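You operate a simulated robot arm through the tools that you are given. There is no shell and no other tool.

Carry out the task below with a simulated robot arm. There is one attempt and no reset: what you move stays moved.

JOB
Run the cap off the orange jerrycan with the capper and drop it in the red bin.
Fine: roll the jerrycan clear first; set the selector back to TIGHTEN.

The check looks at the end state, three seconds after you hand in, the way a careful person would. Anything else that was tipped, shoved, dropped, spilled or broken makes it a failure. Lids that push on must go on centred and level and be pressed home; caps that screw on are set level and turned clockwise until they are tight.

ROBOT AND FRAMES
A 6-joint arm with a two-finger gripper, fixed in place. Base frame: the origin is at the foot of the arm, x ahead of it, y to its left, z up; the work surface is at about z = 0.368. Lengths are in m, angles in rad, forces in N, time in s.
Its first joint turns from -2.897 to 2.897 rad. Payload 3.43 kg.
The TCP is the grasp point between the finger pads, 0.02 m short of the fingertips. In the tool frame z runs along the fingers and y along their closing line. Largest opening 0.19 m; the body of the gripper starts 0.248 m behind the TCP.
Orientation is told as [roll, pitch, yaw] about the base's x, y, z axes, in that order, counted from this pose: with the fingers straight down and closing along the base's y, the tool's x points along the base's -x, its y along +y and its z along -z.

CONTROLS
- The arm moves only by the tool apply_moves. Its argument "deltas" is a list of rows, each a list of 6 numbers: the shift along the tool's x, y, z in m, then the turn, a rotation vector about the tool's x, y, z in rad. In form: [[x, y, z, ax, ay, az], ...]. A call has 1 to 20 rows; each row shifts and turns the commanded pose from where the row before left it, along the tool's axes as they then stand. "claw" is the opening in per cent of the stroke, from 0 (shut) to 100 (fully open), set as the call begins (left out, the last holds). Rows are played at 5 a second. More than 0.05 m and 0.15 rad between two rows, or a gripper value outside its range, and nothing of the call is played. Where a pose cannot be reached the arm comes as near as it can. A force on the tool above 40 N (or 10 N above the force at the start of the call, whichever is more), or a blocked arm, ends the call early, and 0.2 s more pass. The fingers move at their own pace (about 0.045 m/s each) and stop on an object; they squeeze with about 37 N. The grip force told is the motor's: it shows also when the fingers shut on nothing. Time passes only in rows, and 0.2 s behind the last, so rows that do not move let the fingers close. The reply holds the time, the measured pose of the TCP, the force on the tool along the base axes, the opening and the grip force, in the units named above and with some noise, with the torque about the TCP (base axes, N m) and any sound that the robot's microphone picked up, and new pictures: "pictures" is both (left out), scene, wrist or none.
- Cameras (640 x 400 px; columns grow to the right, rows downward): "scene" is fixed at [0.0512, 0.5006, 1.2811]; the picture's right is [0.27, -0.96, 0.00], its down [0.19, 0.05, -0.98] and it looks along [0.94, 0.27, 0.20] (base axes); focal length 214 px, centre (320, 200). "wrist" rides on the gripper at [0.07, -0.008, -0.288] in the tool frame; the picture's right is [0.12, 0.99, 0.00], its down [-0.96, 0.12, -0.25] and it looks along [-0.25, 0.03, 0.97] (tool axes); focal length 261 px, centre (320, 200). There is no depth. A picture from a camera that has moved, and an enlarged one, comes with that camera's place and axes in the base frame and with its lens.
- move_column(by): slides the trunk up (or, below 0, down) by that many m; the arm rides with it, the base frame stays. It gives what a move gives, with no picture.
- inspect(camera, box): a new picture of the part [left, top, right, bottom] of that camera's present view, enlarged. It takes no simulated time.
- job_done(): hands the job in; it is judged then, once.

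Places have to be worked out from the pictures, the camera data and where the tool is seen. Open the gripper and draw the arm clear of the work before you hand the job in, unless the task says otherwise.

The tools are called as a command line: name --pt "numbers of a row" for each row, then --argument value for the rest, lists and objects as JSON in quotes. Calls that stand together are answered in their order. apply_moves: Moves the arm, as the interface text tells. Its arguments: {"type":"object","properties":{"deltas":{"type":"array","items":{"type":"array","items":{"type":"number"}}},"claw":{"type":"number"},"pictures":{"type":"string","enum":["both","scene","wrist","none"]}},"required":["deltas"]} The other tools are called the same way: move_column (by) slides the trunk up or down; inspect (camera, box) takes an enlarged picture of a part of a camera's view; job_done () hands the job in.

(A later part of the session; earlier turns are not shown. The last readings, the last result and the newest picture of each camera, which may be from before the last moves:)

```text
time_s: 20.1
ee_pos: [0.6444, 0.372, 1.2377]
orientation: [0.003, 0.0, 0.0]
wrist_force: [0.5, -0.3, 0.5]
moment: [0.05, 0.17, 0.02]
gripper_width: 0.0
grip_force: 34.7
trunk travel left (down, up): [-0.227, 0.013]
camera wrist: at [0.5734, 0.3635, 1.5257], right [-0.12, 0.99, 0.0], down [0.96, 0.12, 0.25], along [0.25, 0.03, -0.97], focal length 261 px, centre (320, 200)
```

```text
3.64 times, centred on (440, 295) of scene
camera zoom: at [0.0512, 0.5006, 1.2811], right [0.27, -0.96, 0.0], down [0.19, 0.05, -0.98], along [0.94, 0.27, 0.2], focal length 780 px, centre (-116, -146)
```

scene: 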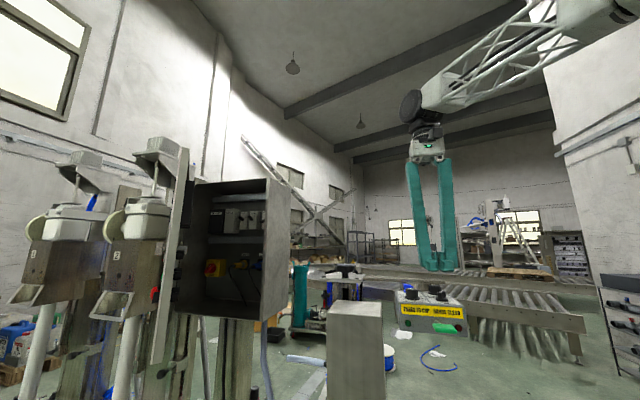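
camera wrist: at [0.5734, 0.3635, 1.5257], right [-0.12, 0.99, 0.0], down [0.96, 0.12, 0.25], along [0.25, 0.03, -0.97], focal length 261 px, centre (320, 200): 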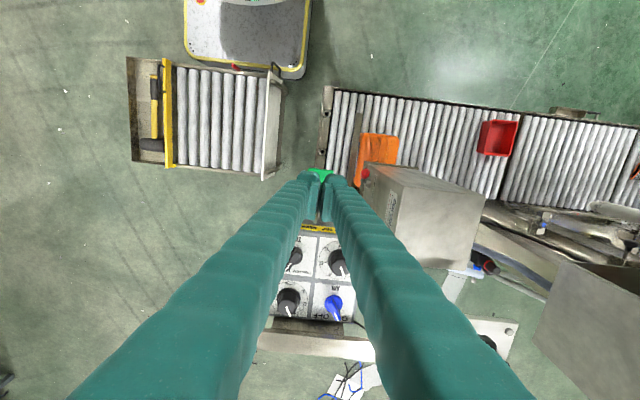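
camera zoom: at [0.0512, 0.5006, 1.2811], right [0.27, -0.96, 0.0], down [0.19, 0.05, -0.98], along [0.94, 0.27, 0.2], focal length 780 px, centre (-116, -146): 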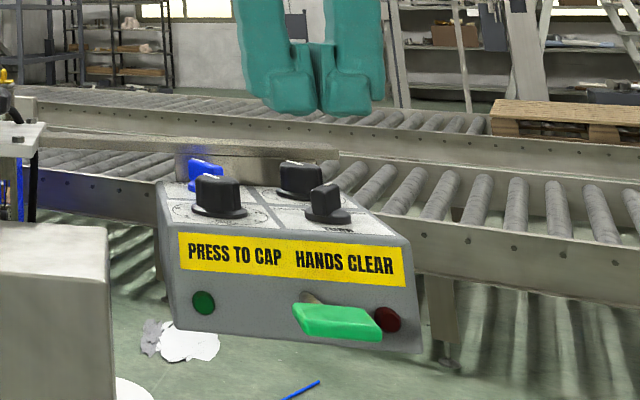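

The closed fingertips are directly above the paddle. I'll descend to just above it and then press in small steps, watching force and sound.

apply_moves --pt "0 0 0.035 0 0 0" --pt "0 0 0.035 0 0 0" --pt "0 0 0.015 0 0 0" --pt "0 0 0.01 0 0 0" --pt "0 0 0.005 0 0 0" --pt "0 0 0.005 0 0 0"

inspect --camera "scene" --box '[390, 240, 490, 350]'

```text
time_s: 21.5
ee_pos: [0.6452, 0.3726, 1.1314]
orientation: [-0.001, -0.001, 0.0]
wrist_force: [0.5, -0.2, -0.1]
moment: [-0.04, 0.03, 0.0]
gripper_width: 0.0
grip_force: 34.3
trunk travel left (down, up): [-0.227, 0.013]
camera wrist: at [0.5744, 0.3644, 1.4192], right [-0.12, 0.99, 0.0], down [0.96, 0.12, 0.25], along [0.25, 0.03, -0.97], focal length 261 px, centre (320, 200)
```

scene: 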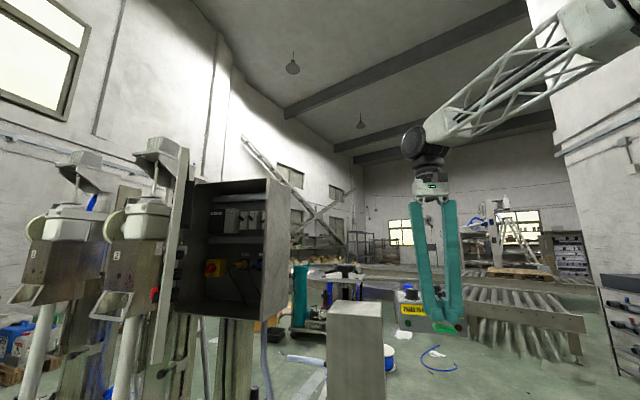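
wrist: 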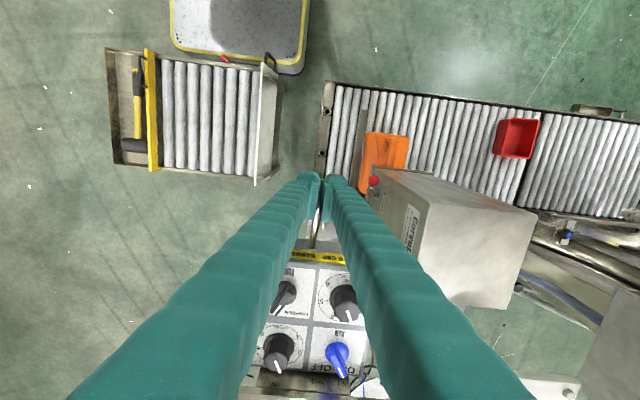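

```text
3.64 times, centred on (440, 295) of scene
camera zoom: at [0.0512, 0.5006, 1.2811], right [0.27, -0.96, 0.0], down [0.19, 0.05, -0.98], along [0.94, 0.27, 0.2], focal length 780 px, centre (-116, -146)
```

zoom: 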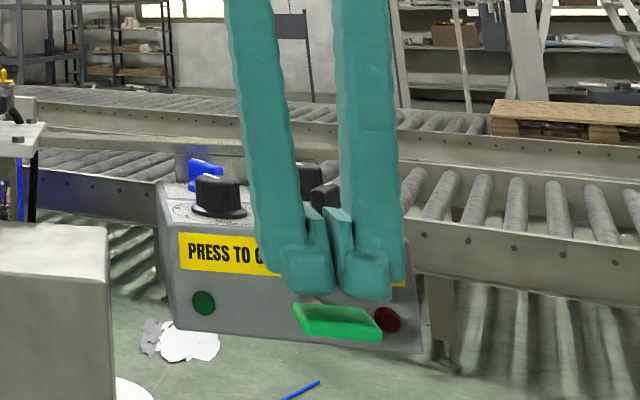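

The fingertips hover just above the paddle plate. I press down in 4 mm steps.

apply_moves --pt "0 0 0.005 0 0 0" --pt "0 0 0.004 0 0 0" --pt "0 0 0.004 0 0 0" --pt "0 0 0.004 0 0 0" --pictures "scene"

inspect --camera "scene" --box '[390, 240, 490, 350]'

```text
time_s: 22.5
ee_pos: [0.646, 0.3735, 1.1156]
orientation: [0.001, 0.0, 0.0]
wrist_force: [0.3, -0.1, 3.0]
moment: [0.02, -0.07, -0.04]
gripper_width: 0.0064
grip_force: 34.5
trunk travel left (down, up): [-0.227, 0.013]
```

scene: 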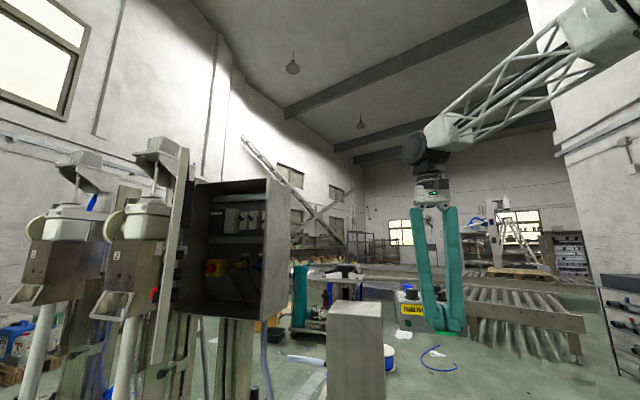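

```text
3.64 times, centred on (440, 295) of scene
camera zoom: at [0.0512, 0.5006, 1.2811], right [0.27, -0.96, 0.0], down [0.19, 0.05, -0.98], along [0.94, 0.27, 0.2], focal length 780 px, centre (-116, -146)
```

zoom: 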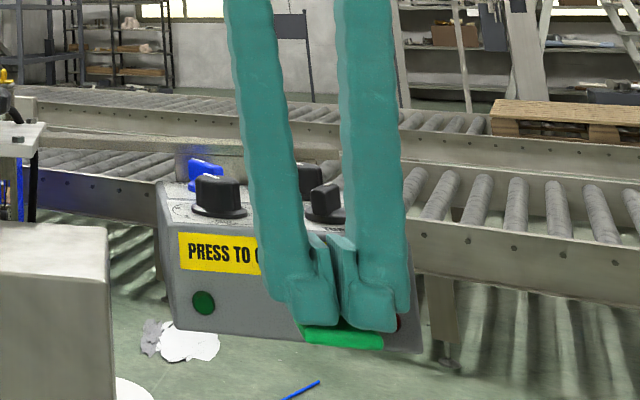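

inspect --camera "wrist" --box '[270, 140, 370, 240]'

inspect --camera "scene" --box '[415, 290, 475, 345]'

```text
4.00 times, centred on (320, 190) of wrist
camera zoom: at [0.5747, 0.3637, 1.4024], right [-0.12, 0.99, 0.0], down [0.96, 0.12, 0.25], along [0.25, 0.03, -0.97], focal length 1043 px, centre (320, 240)
```

zoom: 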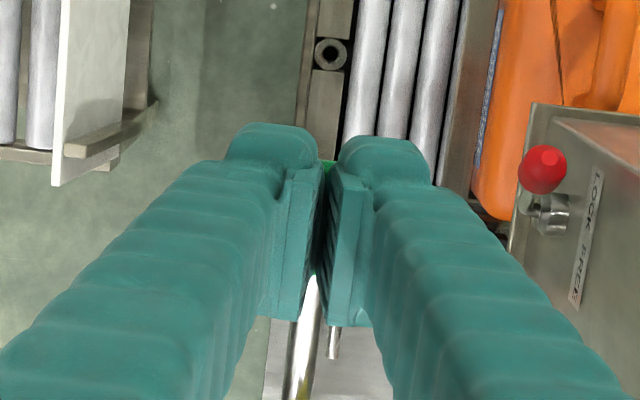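

```text
7.27 times, centred on (445, 318) of scene
camera zoom: at [0.0512, 0.5006, 1.2811], right [0.27, -0.96, 0.0], down [0.19, 0.05, -0.98], along [0.94, 0.27, 0.2], focal length 1560 px, centre (-589, -654)
```

zoom: 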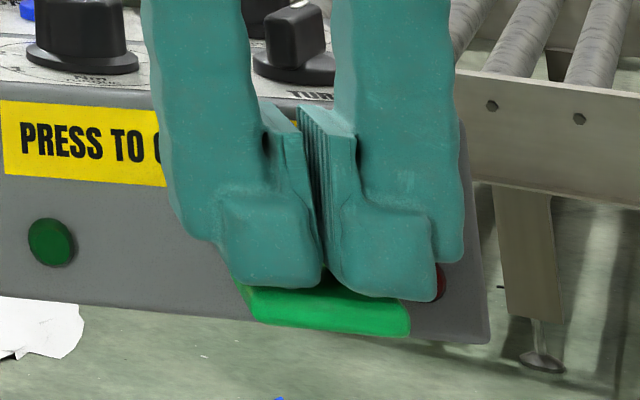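

The fingers came down astride the lever's rod (opened 6 mm). I'll rise, shift 15 mm toward the robot so only the plate is under the fingertips, and press again.

apply_moves --pt "0 0 -0.012 0 0 0" --pt "0 0 -0.018 0 0 0" --pt "0.015 0 0 0 0 0" --pt "0 0 0 0 0 0" --pictures "wrist"

inspect --camera "scene" --box '[415, 290, 475, 345]'

inspect --camera "wrist" --box '[270, 140, 370, 240]'

```text
time_s: 23.5
ee_pos: [0.6323, 0.3706, 1.1452]
orientation: [0.001, -0.001, 0.001]
wrist_force: [-0.5, 0.5, 0.1]
moment: [0.04, -0.01, -0.01]
gripper_width: 0.0001
grip_force: 34.3
trunk travel left (down, up): [-0.227, 0.013]
camera wrist: at [0.5603, 0.3626, 1.4328], right [-0.12, 0.99, 0.0], down [0.96, 0.12, 0.25], along [0.25, 0.03, -0.97], focal length 261 px, centre (320, 200)
```

wrist: 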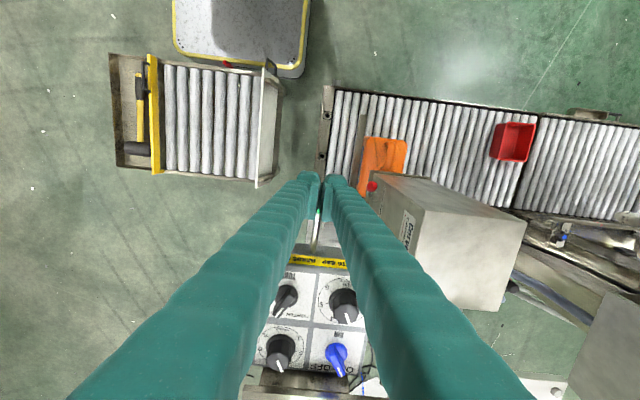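

```text
7.27 times, centred on (445, 318) of scene
camera zoom: at [0.0512, 0.5006, 1.2811], right [0.27, -0.96, 0.0], down [0.19, 0.05, -0.98], along [0.94, 0.27, 0.2], focal length 1560 px, centre (-589, -654)
```

zoom: 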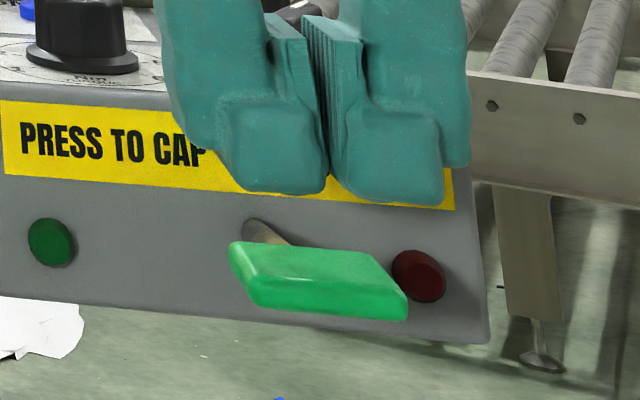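

```text
4.00 times, centred on (320, 190) of wrist
camera zoom: at [0.5603, 0.3626, 1.4328], right [-0.12, 0.99, 0.0], down [0.96, 0.12, 0.25], along [0.25, 0.03, -0.97], focal length 1043 px, centre (320, 240)
```

zoom: 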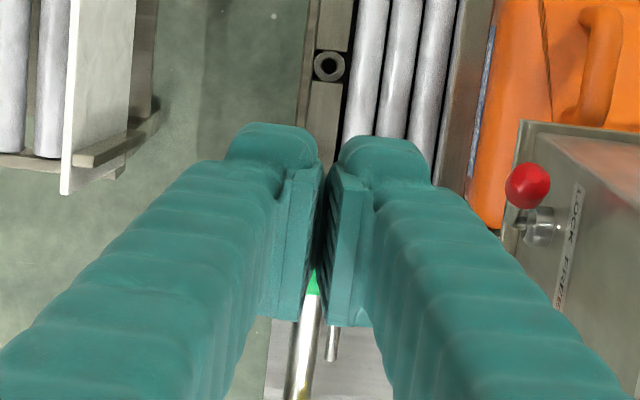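

Now only the plate is beneath the fingertips. Pressing down again in small steps.

apply_moves --pt "0 0 0.015 0 0 0" --pt "0 0 0.008 0 0 0" --pt "0 0 0.004 0 0 0" --pt "0 0 0.004 0 0 0" --pictures "none"

inspect --camera "scene" --box '[415, 290, 475, 345]'

```text
time_s: 24.5
ee_pos: [0.6301, 0.3723, 1.1128]
orientation: [0.002, 0.0, 0.0]
wrist_force: [-0.3, -0.9, 2.3]
moment: [-0.02, -0.03, -0.01]
gripper_width: 0.0062
grip_force: 34.2
trunk travel left (down, up): [-0.227, 0.013]
```

```text
7.27 times, centred on (445, 318) of scene
camera zoom: at [0.0512, 0.5006, 1.2811], right [0.27, -0.96, 0.0], down [0.19, 0.05, -0.98], along [0.94, 0.27, 0.2], focal length 1560 px, centre (-589, -654)
```

zoom: 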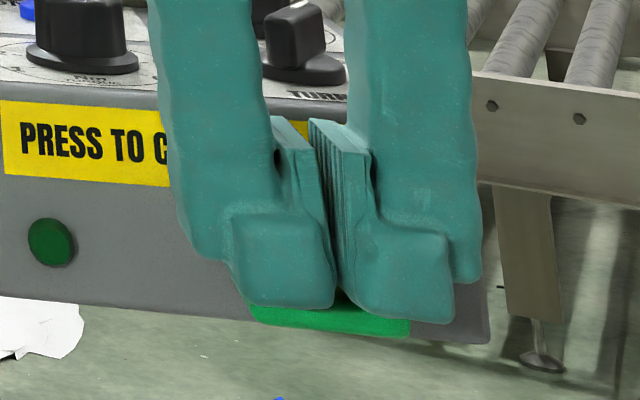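

Contact with about 2 N; the plate is giving a little. I keep pressing down in small steps.

apply_moves --pt "0 0 0.004 0 0 0" --pt "0 0 0.004 0 0 0" --pt "0 0 0.004 0 0 0" --pictures "none"

inspect --camera "scene" --box '[380, 280, 480, 360]'

inspect --camera "wrist" --box '[270, 100, 430, 260]'

```text
time_s: 25.3
ee_pos: [0.6302, 0.3723, 1.1027]
orientation: [0.001, -0.001, 0.002]
wrist_force: [-1.1, 1.5, 3.5]
moment: [0.0, -0.05, 0.0]
gripper_width: 0.0058
grip_force: 34.3
trunk travel left (down, up): [-0.227, 0.013]
```

```text
5.00 times, centred on (430, 320) of scene
camera zoom: at [0.0512, 0.5006, 1.2811], right [0.27, -0.96, 0.0], down [0.19, 0.05, -0.98], along [0.94, 0.27, 0.2], focal length 1072 px, centre (-230, -400)
```

zoom: 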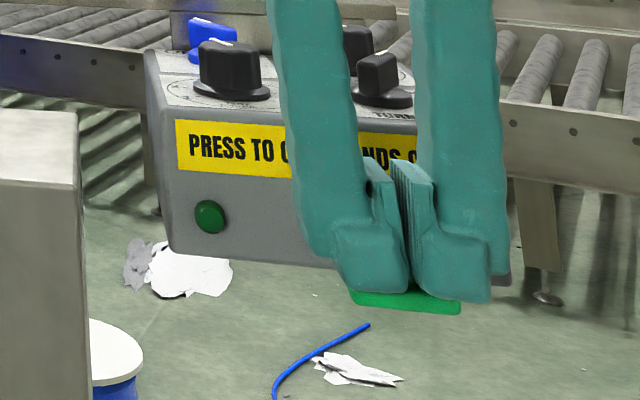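

```text
2.50 times, centred on (350, 180) of wrist
camera zoom: at [0.5593, 0.3639, 1.3901], right [-0.12, 0.99, 0.0], down [0.96, 0.12, 0.25], along [0.25, 0.03, -0.97], focal length 652 px, centre (245, 250)
```

zoom: 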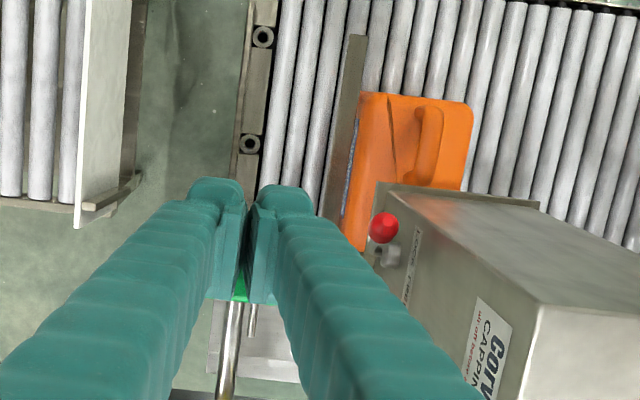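

The lever follows with ~3.5 N spring force and nothing has triggered yet, so I press further.

apply_moves --pt "0 0 0.004 0 0 0" --pt "0 0 0.004 0 0 0" --pt "0 0 0.004 0 0 0" --pictures "none"

inspect --camera "scene" --box '[380, 280, 480, 360]'

```text
time_s: 26.1
ee_pos: [0.629, 0.3721, 1.0893]
orientation: [0.001, -0.002, -0.001]
wrist_force: [0.7, -1.5, 14.4]
moment: [-0.07, -0.17, 0.0]
gripper_width: 0.0061
grip_force: 34.2
trunk travel left (down, up): [-0.227, 0.013]
```

```text
5.00 times, centred on (430, 320) of scene
camera zoom: at [0.0512, 0.5006, 1.2811], right [0.27, -0.96, 0.0], down [0.19, 0.05, -0.98], along [0.94, 0.27, 0.2], focal length 1072 px, centre (-230, -400)
```

zoom: 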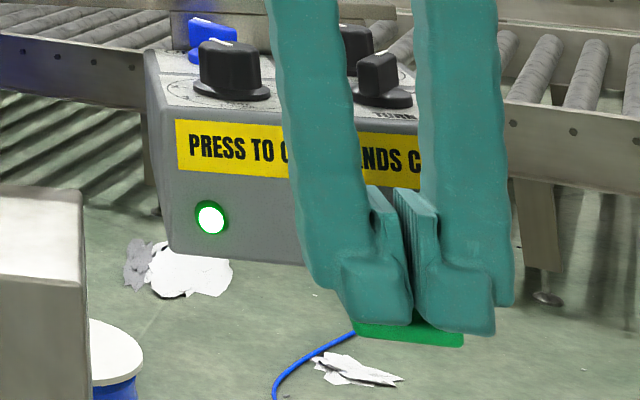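

The green lamp has lit at full travel (14 N). I hold the paddle here and watch the head and can.

apply_moves --pt "0 0 0 0 0 0" --pt "0 0 0 0 0 0" --pt "0 0 0 0 0 0" --pt "0 0 0 0 0 0" --pt "0 0 0 0 0 0" --pictures "wrist"

inspect --camera "scene" --box '[380, 280, 480, 360]'

inspect --camera "wrist" --box '[300, 100, 460, 260]'

```text
time_s: 27.3
ee_pos: [0.6295, 0.3728, 1.0902]
orientation: [0.004, 0.001, -0.001]
wrist_force: [0.0, -1.3, 19.3]
moment: [-0.01, -0.29, -0.05]
gripper_width: 0.0058
grip_force: 34.5
trunk travel left (down, up): [-0.227, 0.013]
camera wrist: at [0.5586, 0.3639, 1.3775], right [-0.12, 0.99, 0.0], down [0.96, 0.12, 0.25], along [0.25, 0.03, -0.97], focal length 261 px, centre (320, 200)
```

wrist: 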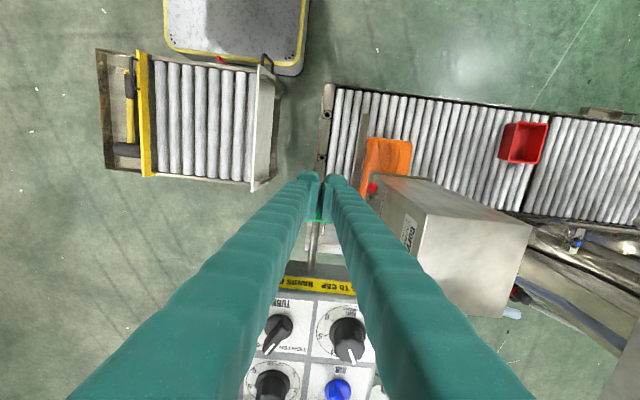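

```text
5.00 times, centred on (430, 320) of scene
camera zoom: at [0.0512, 0.5006, 1.2811], right [0.27, -0.96, 0.0], down [0.19, 0.05, -0.98], along [0.94, 0.27, 0.2], focal length 1072 px, centre (-230, -400)
```

zoom: 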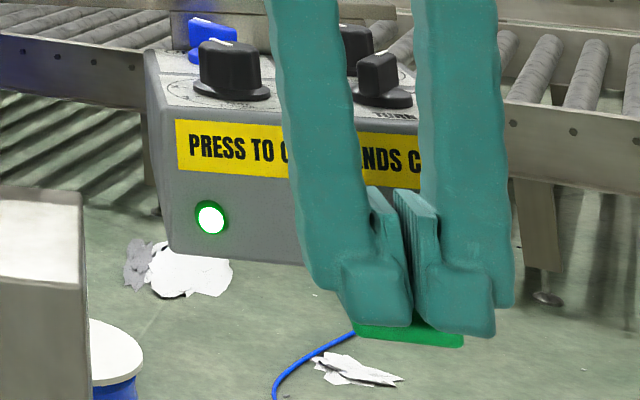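

```text
2.50 times, centred on (380, 180) of wrist
camera zoom: at [0.5586, 0.3639, 1.3775], right [-0.12, 0.99, 0.0], down [0.96, 0.12, 0.25], along [0.25, 0.03, -0.97], focal length 652 px, centre (170, 250)
```

zoom: 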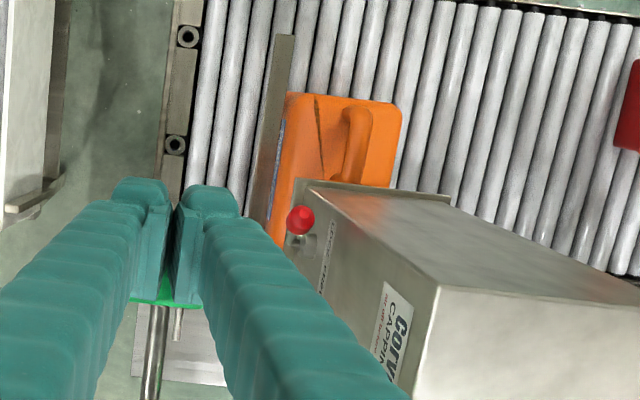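

The whole head has come down on the can (its top dropped ~45 mm in the scene view). I keep holding the paddle while it turns.

apply_moves --pt "0 0 0 0 0 0" --pt "0 0 0 0 0 0" --pt "0 0 0 0 0 0" --pt "0 0 0 0 0 0" --pt "0 0 0 0 0 0" --pt "0 0 0 0 0 0" --pt "0 0 0 0 0 0" --pt "0 0 0 0 0 0" --pictures "none"

inspect --camera "scene" --box '[320, 270, 480, 370]'

inspect --camera "wrist" --box '[300, 100, 460, 260]'

```text
time_s: 29.1
ee_pos: [0.6291, 0.3727, 1.0898]
orientation: [0.002, 0.001, 0.003]
wrist_force: [-1.1, -1.0, 18.1]
moment: [-0.06, -0.25, -0.04]
gripper_width: 0.0061
grip_force: 34.6
trunk travel left (down, up): [-0.227, 0.013]
```

```text
4.00 times, centred on (400, 320) of scene
camera zoom: at [0.0512, 0.5006, 1.2811], right [0.27, -0.96, 0.0], down [0.19, 0.05, -0.98], along [0.94, 0.27, 0.2], focal length 858 px, centre (0, -280)
```

zoom: 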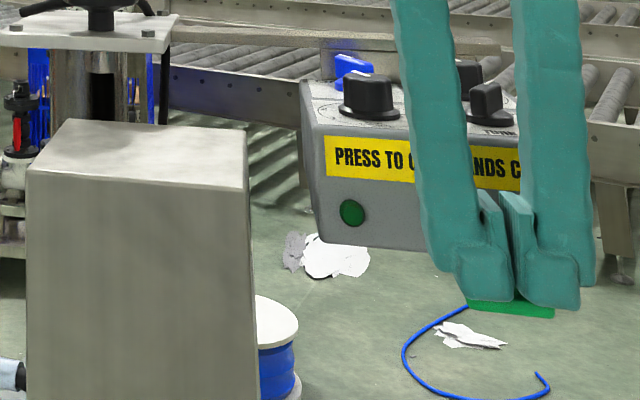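

```text
2.50 times, centred on (380, 180) of wrist
camera zoom: at [0.5584, 0.3639, 1.3775], right [-0.12, 0.99, 0.0], down [0.96, 0.12, 0.25], along [0.25, 0.03, -0.97], focal length 652 px, centre (170, 250)
```

zoom: 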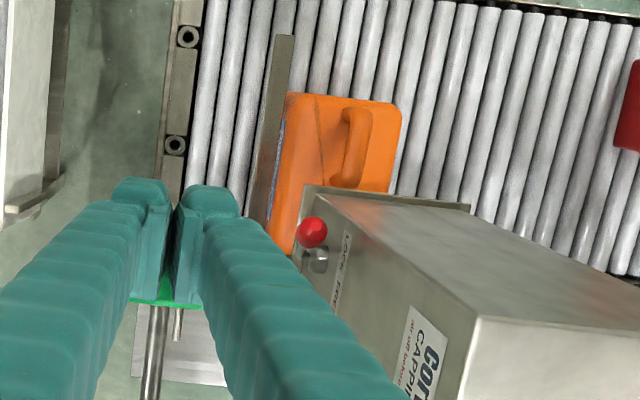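

The green lamp is off and the head has gone back up, so the cycle seems over. I release the paddle by rising straight up.

apply_moves --pt "0 0 -0.02 0 0 0" --pt "0 0 -0.04 0 0 0" --pt "0 0 -0.045 0 0 0" --pt "0 0 -0.045 0 0 0"

inspect --camera "scene" --box '[320, 270, 480, 370]'

inspect --camera "wrist" --box '[300, 80, 460, 240]'

```text
time_s: 30.1
ee_pos: [0.6298, 0.3711, 1.2398]
orientation: [0.001, 0.001, 0.0]
wrist_force: [1.0, -0.5, 0.9]
moment: [-0.03, 0.03, 0.0]
gripper_width: 0.0
grip_force: 34.1
trunk travel left (down, up): [-0.227, 0.013]
camera wrist: at [0.5588, 0.3623, 1.5282], right [-0.12, 0.99, 0.0], down [0.96, 0.12, 0.25], along [0.24, 0.03, -0.97], focal length 261 px, centre (320, 200)
```

scene: 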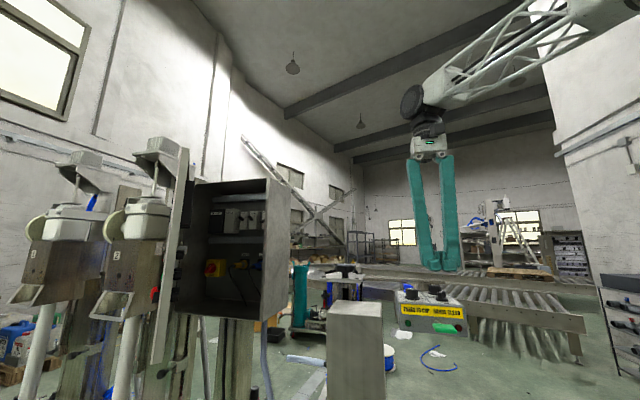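
wrist: 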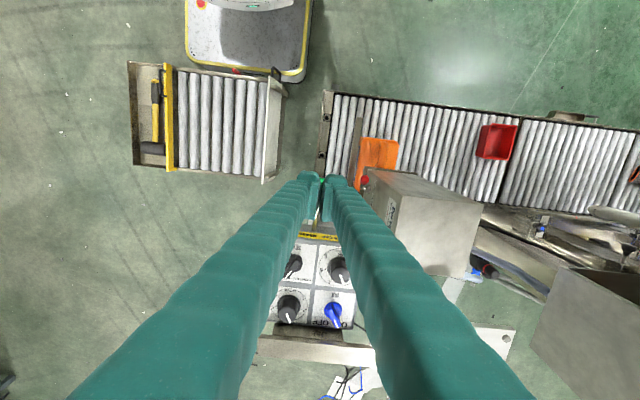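

```text
4.00 times, centred on (400, 320) of scene
camera zoom: at [0.0512, 0.5006, 1.2811], right [0.27, -0.96, 0.0], down [0.19, 0.05, -0.98], along [0.94, 0.27, 0.2], focal length 858 px, centre (0, -280)
```

zoom: 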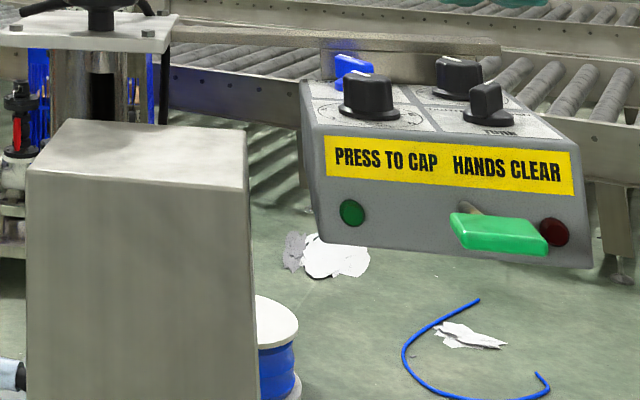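

```text
2.50 times, centred on (380, 160) of wrist
camera zoom: at [0.5588, 0.3623, 1.5282], right [-0.12, 0.99, 0.0], down [0.96, 0.12, 0.25], along [0.24, 0.03, -0.97], focal length 652 px, centre (170, 300)
```

zoom: 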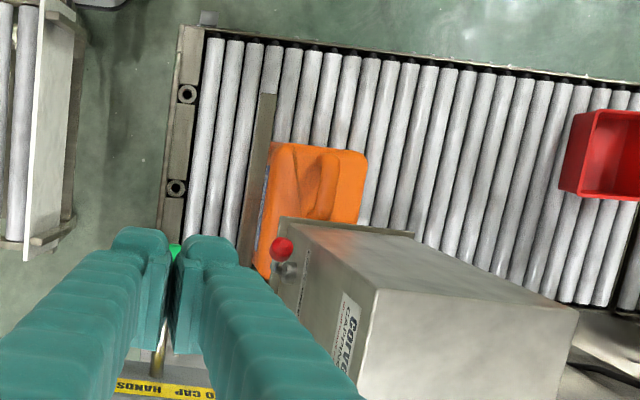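

The paddle sprang back and lamps are off. I'll return to the side-viewing pose (tool tilted, trunk down) to see whether the cap went up with the chuck.

apply_moves --pt "0.029 -0.031 -0.021 0 0 0" --pt "0.029 -0.031 -0.021 0 0 0" --pt "0.029 -0.031 -0.021 0 0 0" --pt "0.029 -0.031 -0.021 0 0 0" --pt "0.029 -0.031 -0.021 0 0 0" --pt "0 0 0 -0.14 0 0" --pt "0 0 0 -0.14 0 0" --pt "0 0 0 -0.14 0 0" --pt "0 0 0 -0.14 0 0" --pt "0 0 0 -0.14 0 0" --pt "0 0 0 -0.14 0 0" --claw 100 --pictures "none"

move_column --by -0.2

inspect --camera "wrist" --box '[200, 100, 400, 300]'

inspect --camera "wrist" --box '[220, 160, 310, 250]'

```text
time_s: 32.5
ee_pos: [0.4851, 0.2175, 1.3438]
orientation: [0.843, -0.002, 0.001]
wrist_force: [0.9, 0.5, 1.7]
moment: [-0.08, -0.02, -0.04]
gripper_width: 0.1898
grip_force: 0.1
trunk travel left (down, up): [-0.227, 0.013]
```

```text
time_s: 34.7
ee_pos: [0.4857, 0.2157, 1.1442]
orientation: [0.841, 0.0, 0.0]
wrist_force: [0.5, -0.1, 0.7]
moment: [-0.01, -0.06, 0.01]
gripper_width: 0.1899
grip_force: 0.1
trunk travel left (down, up): [-0.027, 0.213]
```

```text
2.00 times, centred on (300, 200) of wrist
camera zoom: at [0.4148, -0.0033, 1.3298], right [-0.12, 0.66, 0.74], down [0.96, -0.11, 0.25], along [0.25, 0.74, -0.62], focal length 521 px, centre (360, 200)
```

zoom: 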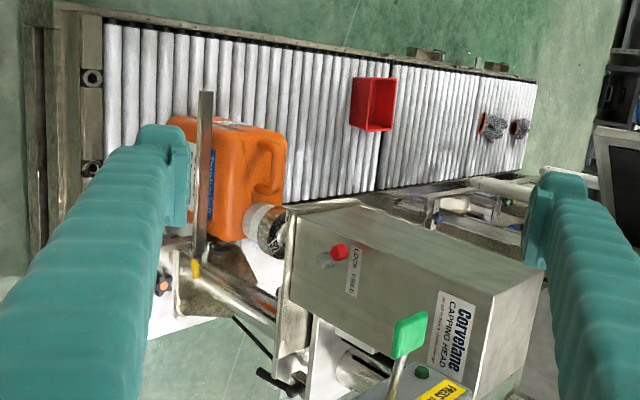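

```text
4.44 times, centred on (265, 205) of wrist
camera zoom: at [0.4148, -0.0033, 1.3298], right [-0.12, 0.66, 0.74], down [0.96, -0.11, 0.25], along [0.25, 0.74, -0.62], focal length 1158 px, centre (564, 178)
```

zoom: 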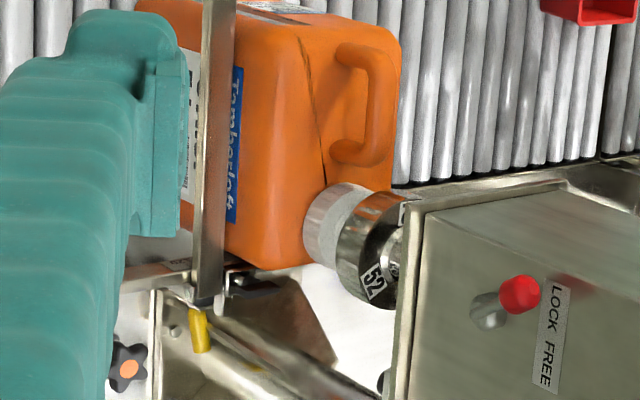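

inspect --camera "wrist" --box '[230, 180, 310, 240]'

inspect --camera "wrist" --box '[255, 185, 295, 225]'

```text
6.67 times, centred on (270, 210) of wrist
camera zoom: at [0.4148, -0.0033, 1.3298], right [-0.12, 0.66, 0.74], down [0.96, -0.11, 0.25], along [0.25, 0.74, -0.62], focal length 1738 px, centre (653, 133)
```

zoom: 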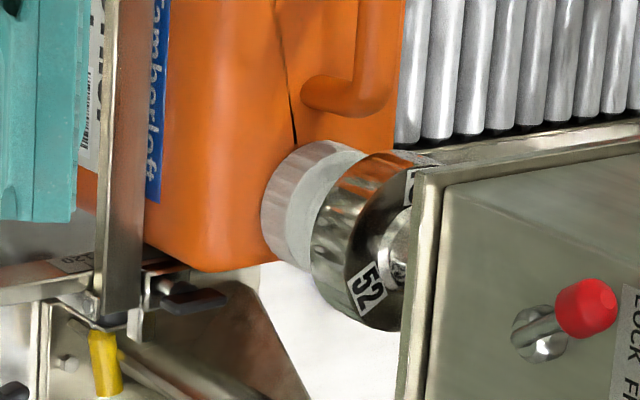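

```text
10.00 times, centred on (275, 205) of wrist
camera zoom: at [0.4148, -0.0033, 1.3298], right [-0.12, 0.66, 0.74], down [0.96, -0.11, 0.25], along [0.25, 0.74, -0.62], focal length 2606 px, centre (770, 150)
```

zoom: 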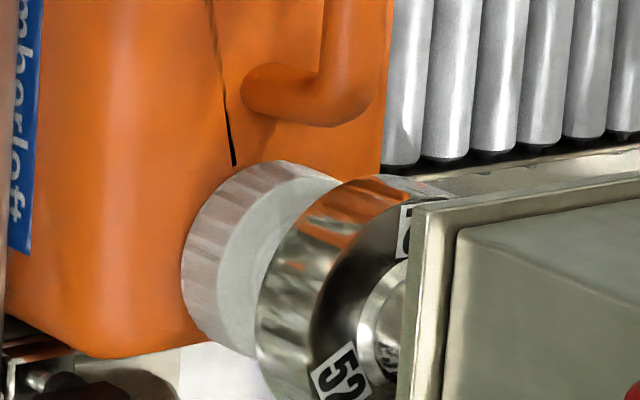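

The green dot has turned out of sight but the cap still sits at the same height on the can, so I can't yet tell if it is off. I'll go lower with a flatter view from the side to see the neck, cap and chuck.

apply_moves --pt "0 -0.0298 0.0267 0 0 0" --pt "0 -0.0298 0.0267 0 0 0" --pt "0 -0.0298 0.0267 0 0 0" --pt "0 -0.0298 0.0267 0 0 0" --pt "0 -0.0298 0.0267 0 0 0" --pt "0 -0.0298 0.0267 0 0 0" --pt "0 0 0 -0.13 0 0" --pt "0 0 0 -0.13 0 0" --pt "0 0 0 -0.13 0 0"

inspect --camera "wrist" --box '[220, 120, 340, 260]'

```text
time_s: 36.7
ee_pos: [0.4844, 0.2181, 0.9048]
orientation: [1.231, -0.002, 0.0]
wrist_force: [-0.3, 1.3, 0.9]
moment: [-0.2, -0.1, -0.16]
gripper_width: 0.19
grip_force: 0.1
trunk travel left (down, up): [-0.027, 0.213]
camera wrist: at [0.4135, -0.0563, 0.9918], right [-0.12, 0.33, 0.94], down [0.96, -0.19, 0.19], along [0.25, 0.92, -0.29], focal length 261 px, centre (320, 200)
```

scene: 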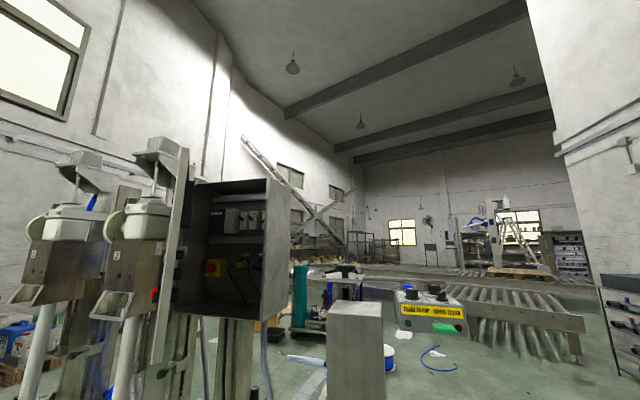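
wrist: 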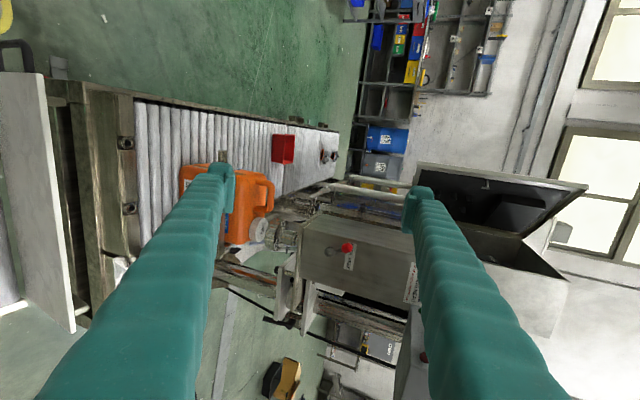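

```text
2.86 times, centred on (280, 190) of wrist
camera zoom: at [0.4135, -0.0563, 0.9918], right [-0.12, 0.33, 0.94], down [0.96, -0.19, 0.19], along [0.25, 0.92, -0.29], focal length 745 px, centre (434, 229)
```

zoom: 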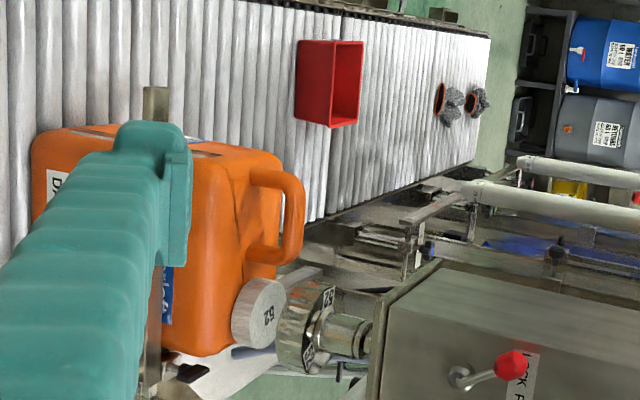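

inspect --camera "wrist" --box '[240, 205, 310, 260]'

inspect --camera "wrist" --box '[245, 210, 285, 250]'

```text
7.27 times, centred on (275, 232) of wrist
camera zoom: at [0.4135, -0.0563, 0.9918], right [-0.12, 0.33, 0.94], down [0.96, -0.19, 0.19], along [0.25, 0.92, -0.29], focal length 1896 px, centre (647, -36)
```

zoom: 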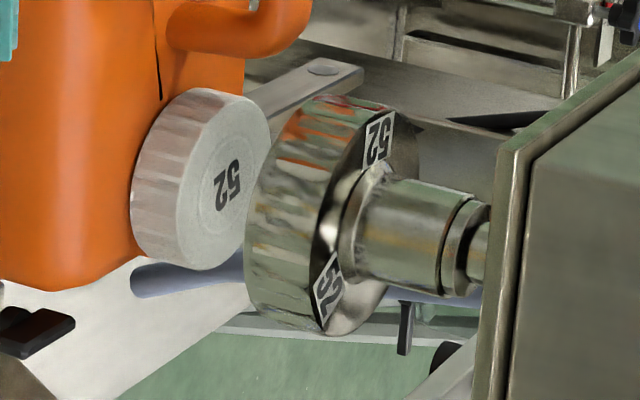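

```text
10.00 times, centred on (265, 230) of wrist
camera zoom: at [0.4135, -0.0563, 0.9918], right [-0.12, 0.33, 0.94], down [0.96, -0.19, 0.19], along [0.25, 0.92, -0.29], focal length 2606 px, centre (870, -100)
```

zoom: 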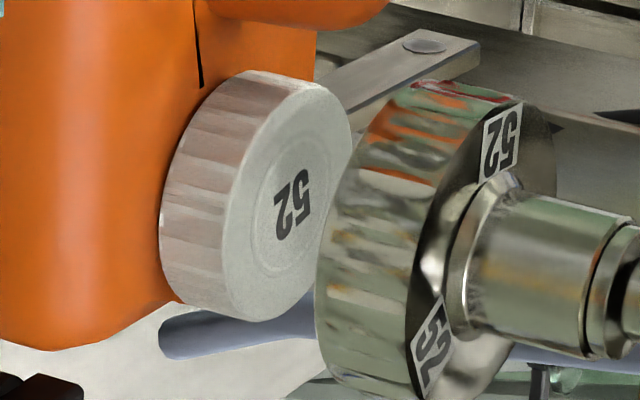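

The cap (marked 52, same as the chuck) still rests on the can under the chuck with only ~3 cm headroom, so the can must be rolled clear (+y) before the cap can be taken. I'll bring the tool back upright, travel in front of the head and tilt it forward to look at the can's handle.

apply_moves --pt "0 0 0 0.137 0 0" --pt "0 0 0 0.137 0 0" --pt "0 0 0 0.137 0 0" --pt "0 0 0 0.137 0 0" --pt "0 0 0 0.137 0 0" --pt "0 0 0 0.137 0 0" --pt "0 0 0 0.137 0 0" --pt "0 0 0 0.137 0 0" --pt "0 0 0 0.135 0 0" --claw 50 --pictures "scene"

apply_moves --pt "0.01 0.045 0 0 0 0" --pt "0.01 0.045 0 0 0 0" --pt "0.01 0.045 0 0 0 0" --pt "0 0.045 0 0 0 0" --pt "0 0.045 0 0 0 0" --pt "0 0.045 0 0 0 0" --pt "0 0.045 0 0 0 0" --pt "0 0.045 0 0 0 0"

```text
time_s: 38.7
ee_pos: [0.485, 0.2159, 0.9051]
orientation: [-0.001, -0.002, 0.0]
wrist_force: [-1.2, 0.2, 0.8]
moment: [0.13, -0.11, 0.0]
gripper_width: 0.095
grip_force: 0.1
trunk travel left (down, up): [-0.027, 0.213]
```

scene: 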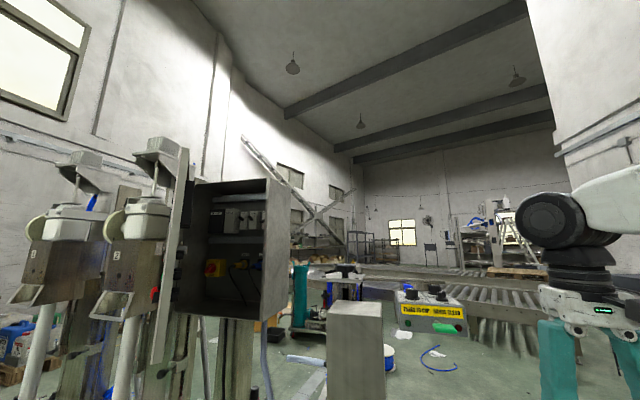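

```text
time_s: 40.5
ee_pos: [0.4555, 0.5787, 0.905]
orientation: [0.003, -0.002, 0.001]
wrist_force: [-0.3, -1.2, 1.3]
moment: [0.19, -0.03, -0.02]
gripper_width: 0.0948
grip_force: 0.0
trunk travel left (down, up): [-0.027, 0.213]
camera wrist: at [0.3841, 0.5695, 1.1926], right [-0.12, 0.99, 0.0], down [0.96, 0.12, 0.25], along [0.25, 0.03, -0.97], focal length 261 px, centre (320, 200)
```

scene: 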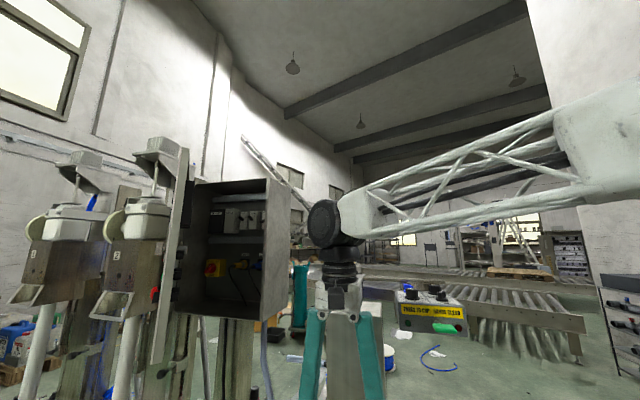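
wrist: 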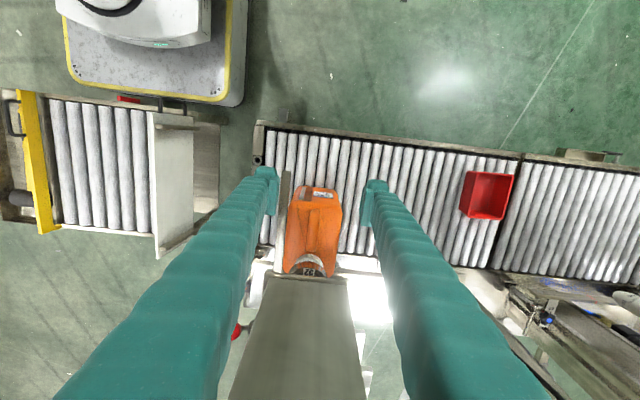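

inspect --camera "wrist" --box '[260, 160, 380, 300]'

inspect --camera "wrist" --box '[400, 140, 560, 260]'

```text
2.86 times, centred on (320, 230) of wrist
camera zoom: at [0.3841, 0.5695, 1.1926], right [-0.12, 0.99, 0.0], down [0.96, 0.12, 0.25], along [0.25, 0.03, -0.97], focal length 745 px, centre (320, 114)
```

zoom: 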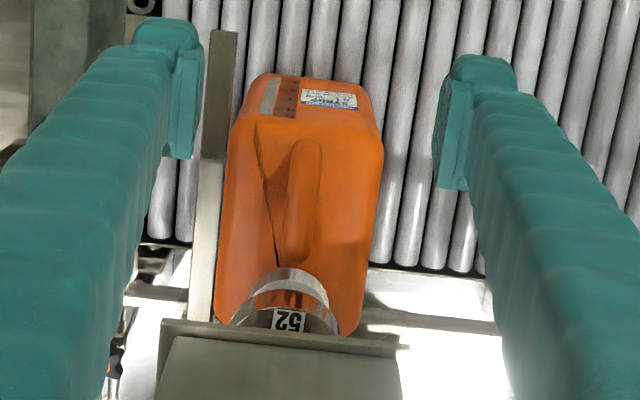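

```text
3.33 times, centred on (480, 200) of wrist
camera zoom: at [0.3841, 0.5695, 1.1926], right [-0.12, 0.99, 0.0], down [0.96, 0.12, 0.25], along [0.25, 0.03, -0.97], focal length 869 px, centre (-213, 200)
```

zoom: 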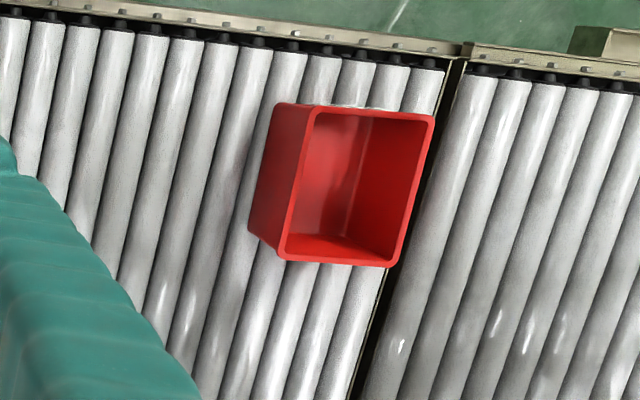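

The handle top bar runs along x from about 0.565 to 0.64 at y ≈ 0.580, z ≈ 0.64, just in front of the head. I'll tilt the tool forward 20° (so its body stays away from the head) and go to a standoff on the handle's line.

apply_moves --pt "0 0 0 0 -0.117 0" --pt "0 0 0 0 -0.117 0" --pt "0 0 0 0 -0.116 0" --pt "-0.015 0 0.0327 0 0 0" --pt "-0.015 0.0015 0.0327 0 0 0" --pt "-0.0145 0 0.0327 0 0 0" --claw 40

inspect --camera "wrist" --box '[240, 120, 400, 280]'

```text
time_s: 41.9
ee_pos: [0.532, 0.5806, 0.8279]
orientation: [0.0, -0.351, 0.002]
wrist_force: [-0.1, 0.2, 0.8]
moment: [0.04, -0.03, 0.0]
gripper_width: 0.0762
grip_force: 0.0
trunk travel left (down, up): [-0.027, 0.213]
camera wrist: at [0.3664, 0.5718, 1.0741], right [-0.11, 0.99, -0.04], down [0.82, 0.12, 0.56], along [0.56, 0.03, -0.83], focal length 261 px, centre (320, 200)
```

scene: 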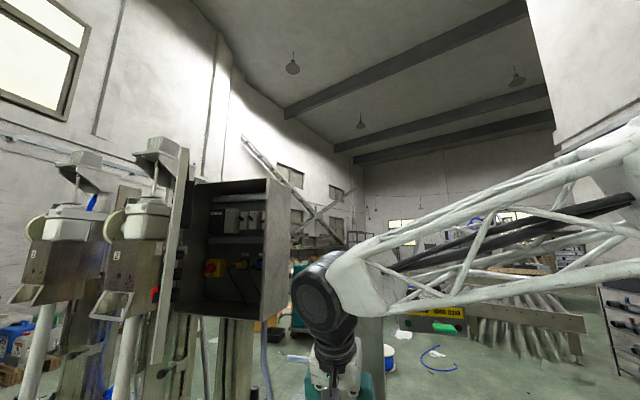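
wrist: 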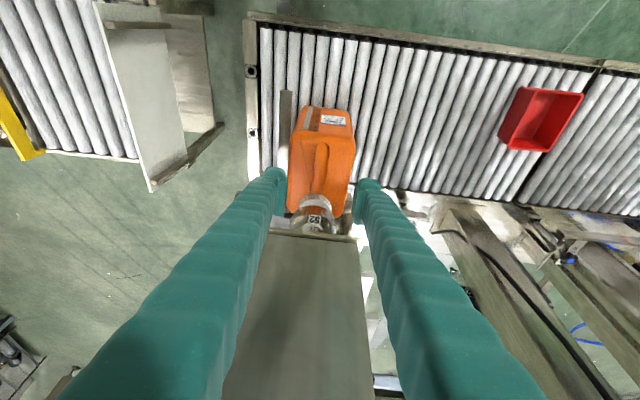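

```text
2.50 times, centred on (320, 200) of wrist
camera zoom: at [0.3664, 0.5718, 1.0741], right [-0.11, 0.99, -0.04], down [0.82, 0.12, 0.56], along [0.56, 0.03, -0.83], focal length 652 px, centre (320, 200)
```

zoom: 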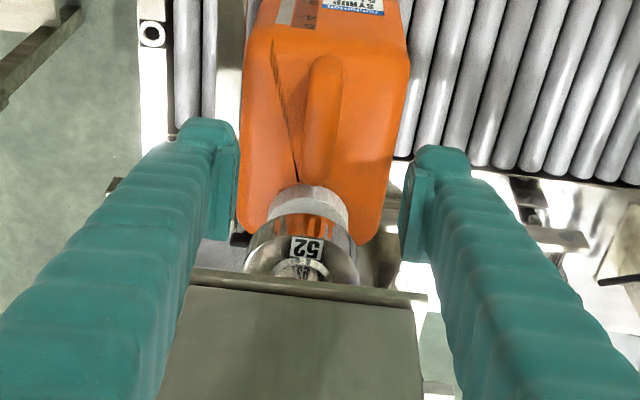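

The handle lies right on the approach line between the fingers. I advance along the tool axis most of the way and check.

apply_moves --pt "0 0 0.04 0 0 0" --pt "0 0 0.04 0 0 0" --pt "0 0 0.04 0 0 0" --pt "0 0 0.03 0 0 0" --pictures "wrist"

inspect --camera "wrist" --box '[250, 120, 390, 260]'

```text
time_s: 42.9
ee_pos: [0.5824, 0.578, 0.6864]
orientation: [0.001, -0.351, 0.002]
wrist_force: [0.0, -0.6, -0.2]
moment: [0.05, -0.01, 0.03]
gripper_width: 0.0759
grip_force: 0.0
trunk travel left (down, up): [-0.027, 0.213]
camera wrist: at [0.4173, 0.5688, 0.9317], right [-0.11, 0.99, -0.04], down [0.82, 0.12, 0.56], along [0.56, 0.03, -0.83], focal length 261 px, centre (320, 200)
```

wrist: 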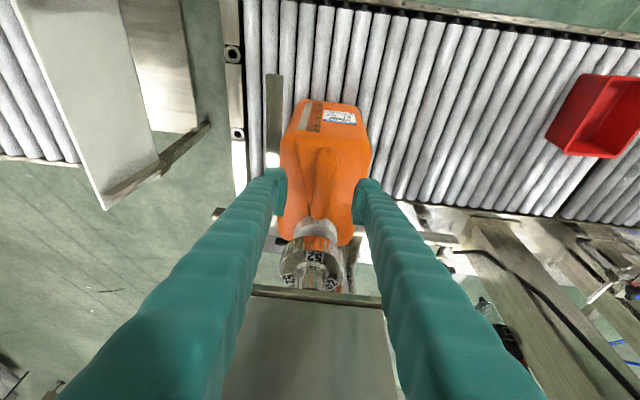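

```text
2.86 times, centred on (320, 190) of wrist
camera zoom: at [0.4173, 0.5688, 0.9317], right [-0.11, 0.99, -0.04], down [0.82, 0.12, 0.56], along [0.56, 0.03, -0.83], focal length 745 px, centre (320, 229)
```

zoom: 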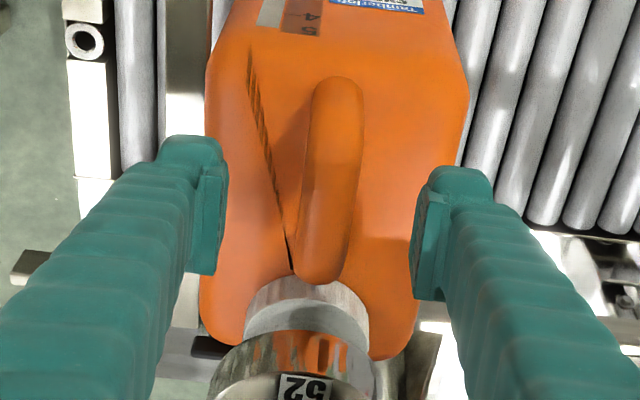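

The handle is well centred. I advance 45 mm more and then close on it.

apply_moves --pt "0 0.002 0.025 0 0 0" --pt "0 0 0.018 0 0 0" --pictures "none"

inspect --camera "wrist" --box '[250, 120, 390, 260]'

```text
time_s: 43.5
ee_pos: [0.5984, 0.5798, 0.6448]
orientation: [0.001, -0.349, 0.001]
wrist_force: [-1.0, -0.1, 1.0]
moment: [0.05, 0.0, 0.01]
gripper_width: 0.0759
grip_force: 0.1
trunk travel left (down, up): [-0.027, 0.213]
```

```text
2.86 times, centred on (320, 190) of wrist
camera zoom: at [0.4324, 0.5712, 0.8912], right [-0.11, 0.99, -0.04], down [0.82, 0.12, 0.56], along [0.56, 0.03, -0.83], focal length 745 px, centre (320, 229)
```

zoom: 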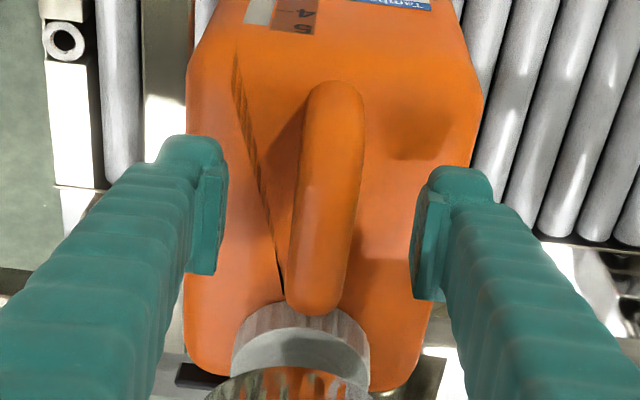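

apply_moves --pt "0 0 0 0 0 0" --pt "0 0 0 0 0 0" --pt "0 0 0 0 0 0" --pt "0 0 0 0 0 0" --claw 0 --pictures "none"

inspect --camera "wrist" --box '[250, 120, 390, 260]'

```text
time_s: 44.5
ee_pos: [0.5978, 0.5807, 0.6452]
orientation: [0.0, -0.349, 0.0]
wrist_force: [-0.5, -0.5, 0.0]
moment: [0.0, -0.01, 0.02]
gripper_width: 0.0209
grip_force: 30.1
trunk travel left (down, up): [-0.027, 0.213]
```

```text
2.86 times, centred on (320, 190) of wrist
camera zoom: at [0.4324, 0.5714, 0.8911], right [-0.11, 0.99, -0.04], down [0.82, 0.12, 0.56], along [0.56, 0.03, -0.83], focal length 745 px, centre (320, 229)
```

zoom: 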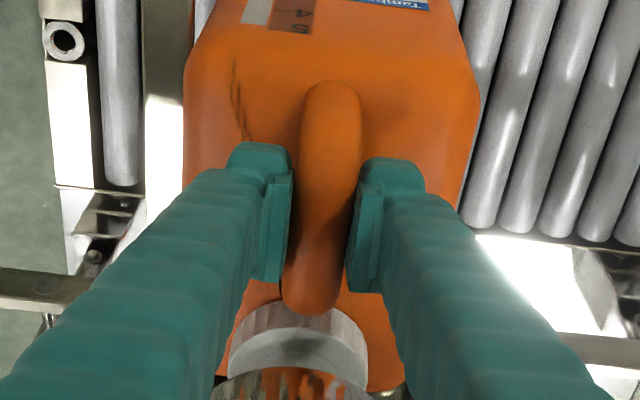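

The handle is gripped (21 mm). I'll now roll the can slowly along +y, out from under the chuck.

apply_moves --pt "0 0.005 0 0 0 0" --pt "0 0.01 0 0 0 0" --pt "0 0.015 0 0 0 0" --pt "0 0.015 0 0 0 0" --pt "0 0.01 0 0 0 0" --pt "0 0.005 0 0 0 0" --pictures "wrist"

```text
time_s: 45.9
ee_pos: [0.5977, 0.6402, 0.6446]
orientation: [-0.001, -0.35, 0.002]
wrist_force: [16.4, 0.2, 0.3]
moment: [0.1, 0.75, 0.07]
gripper_width: 0.0207
grip_force: 36.7
trunk travel left (down, up): [-0.027, 0.213]
camera wrist: at [0.4319, 0.6322, 0.8912], right [-0.11, 0.99, -0.04], down [0.82, 0.12, 0.56], along [0.56, 0.03, -0.83], focal length 261 px, centre (320, 200)
```

wrist: 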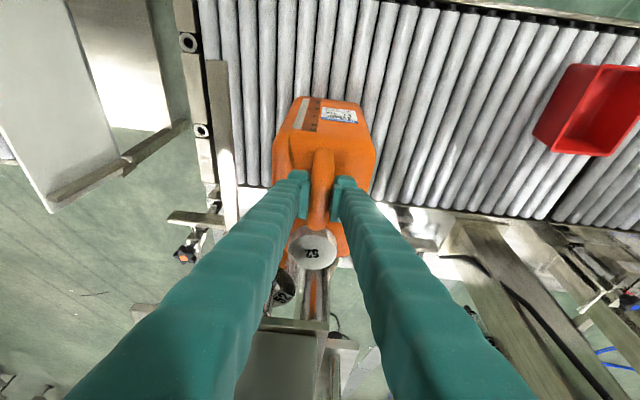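

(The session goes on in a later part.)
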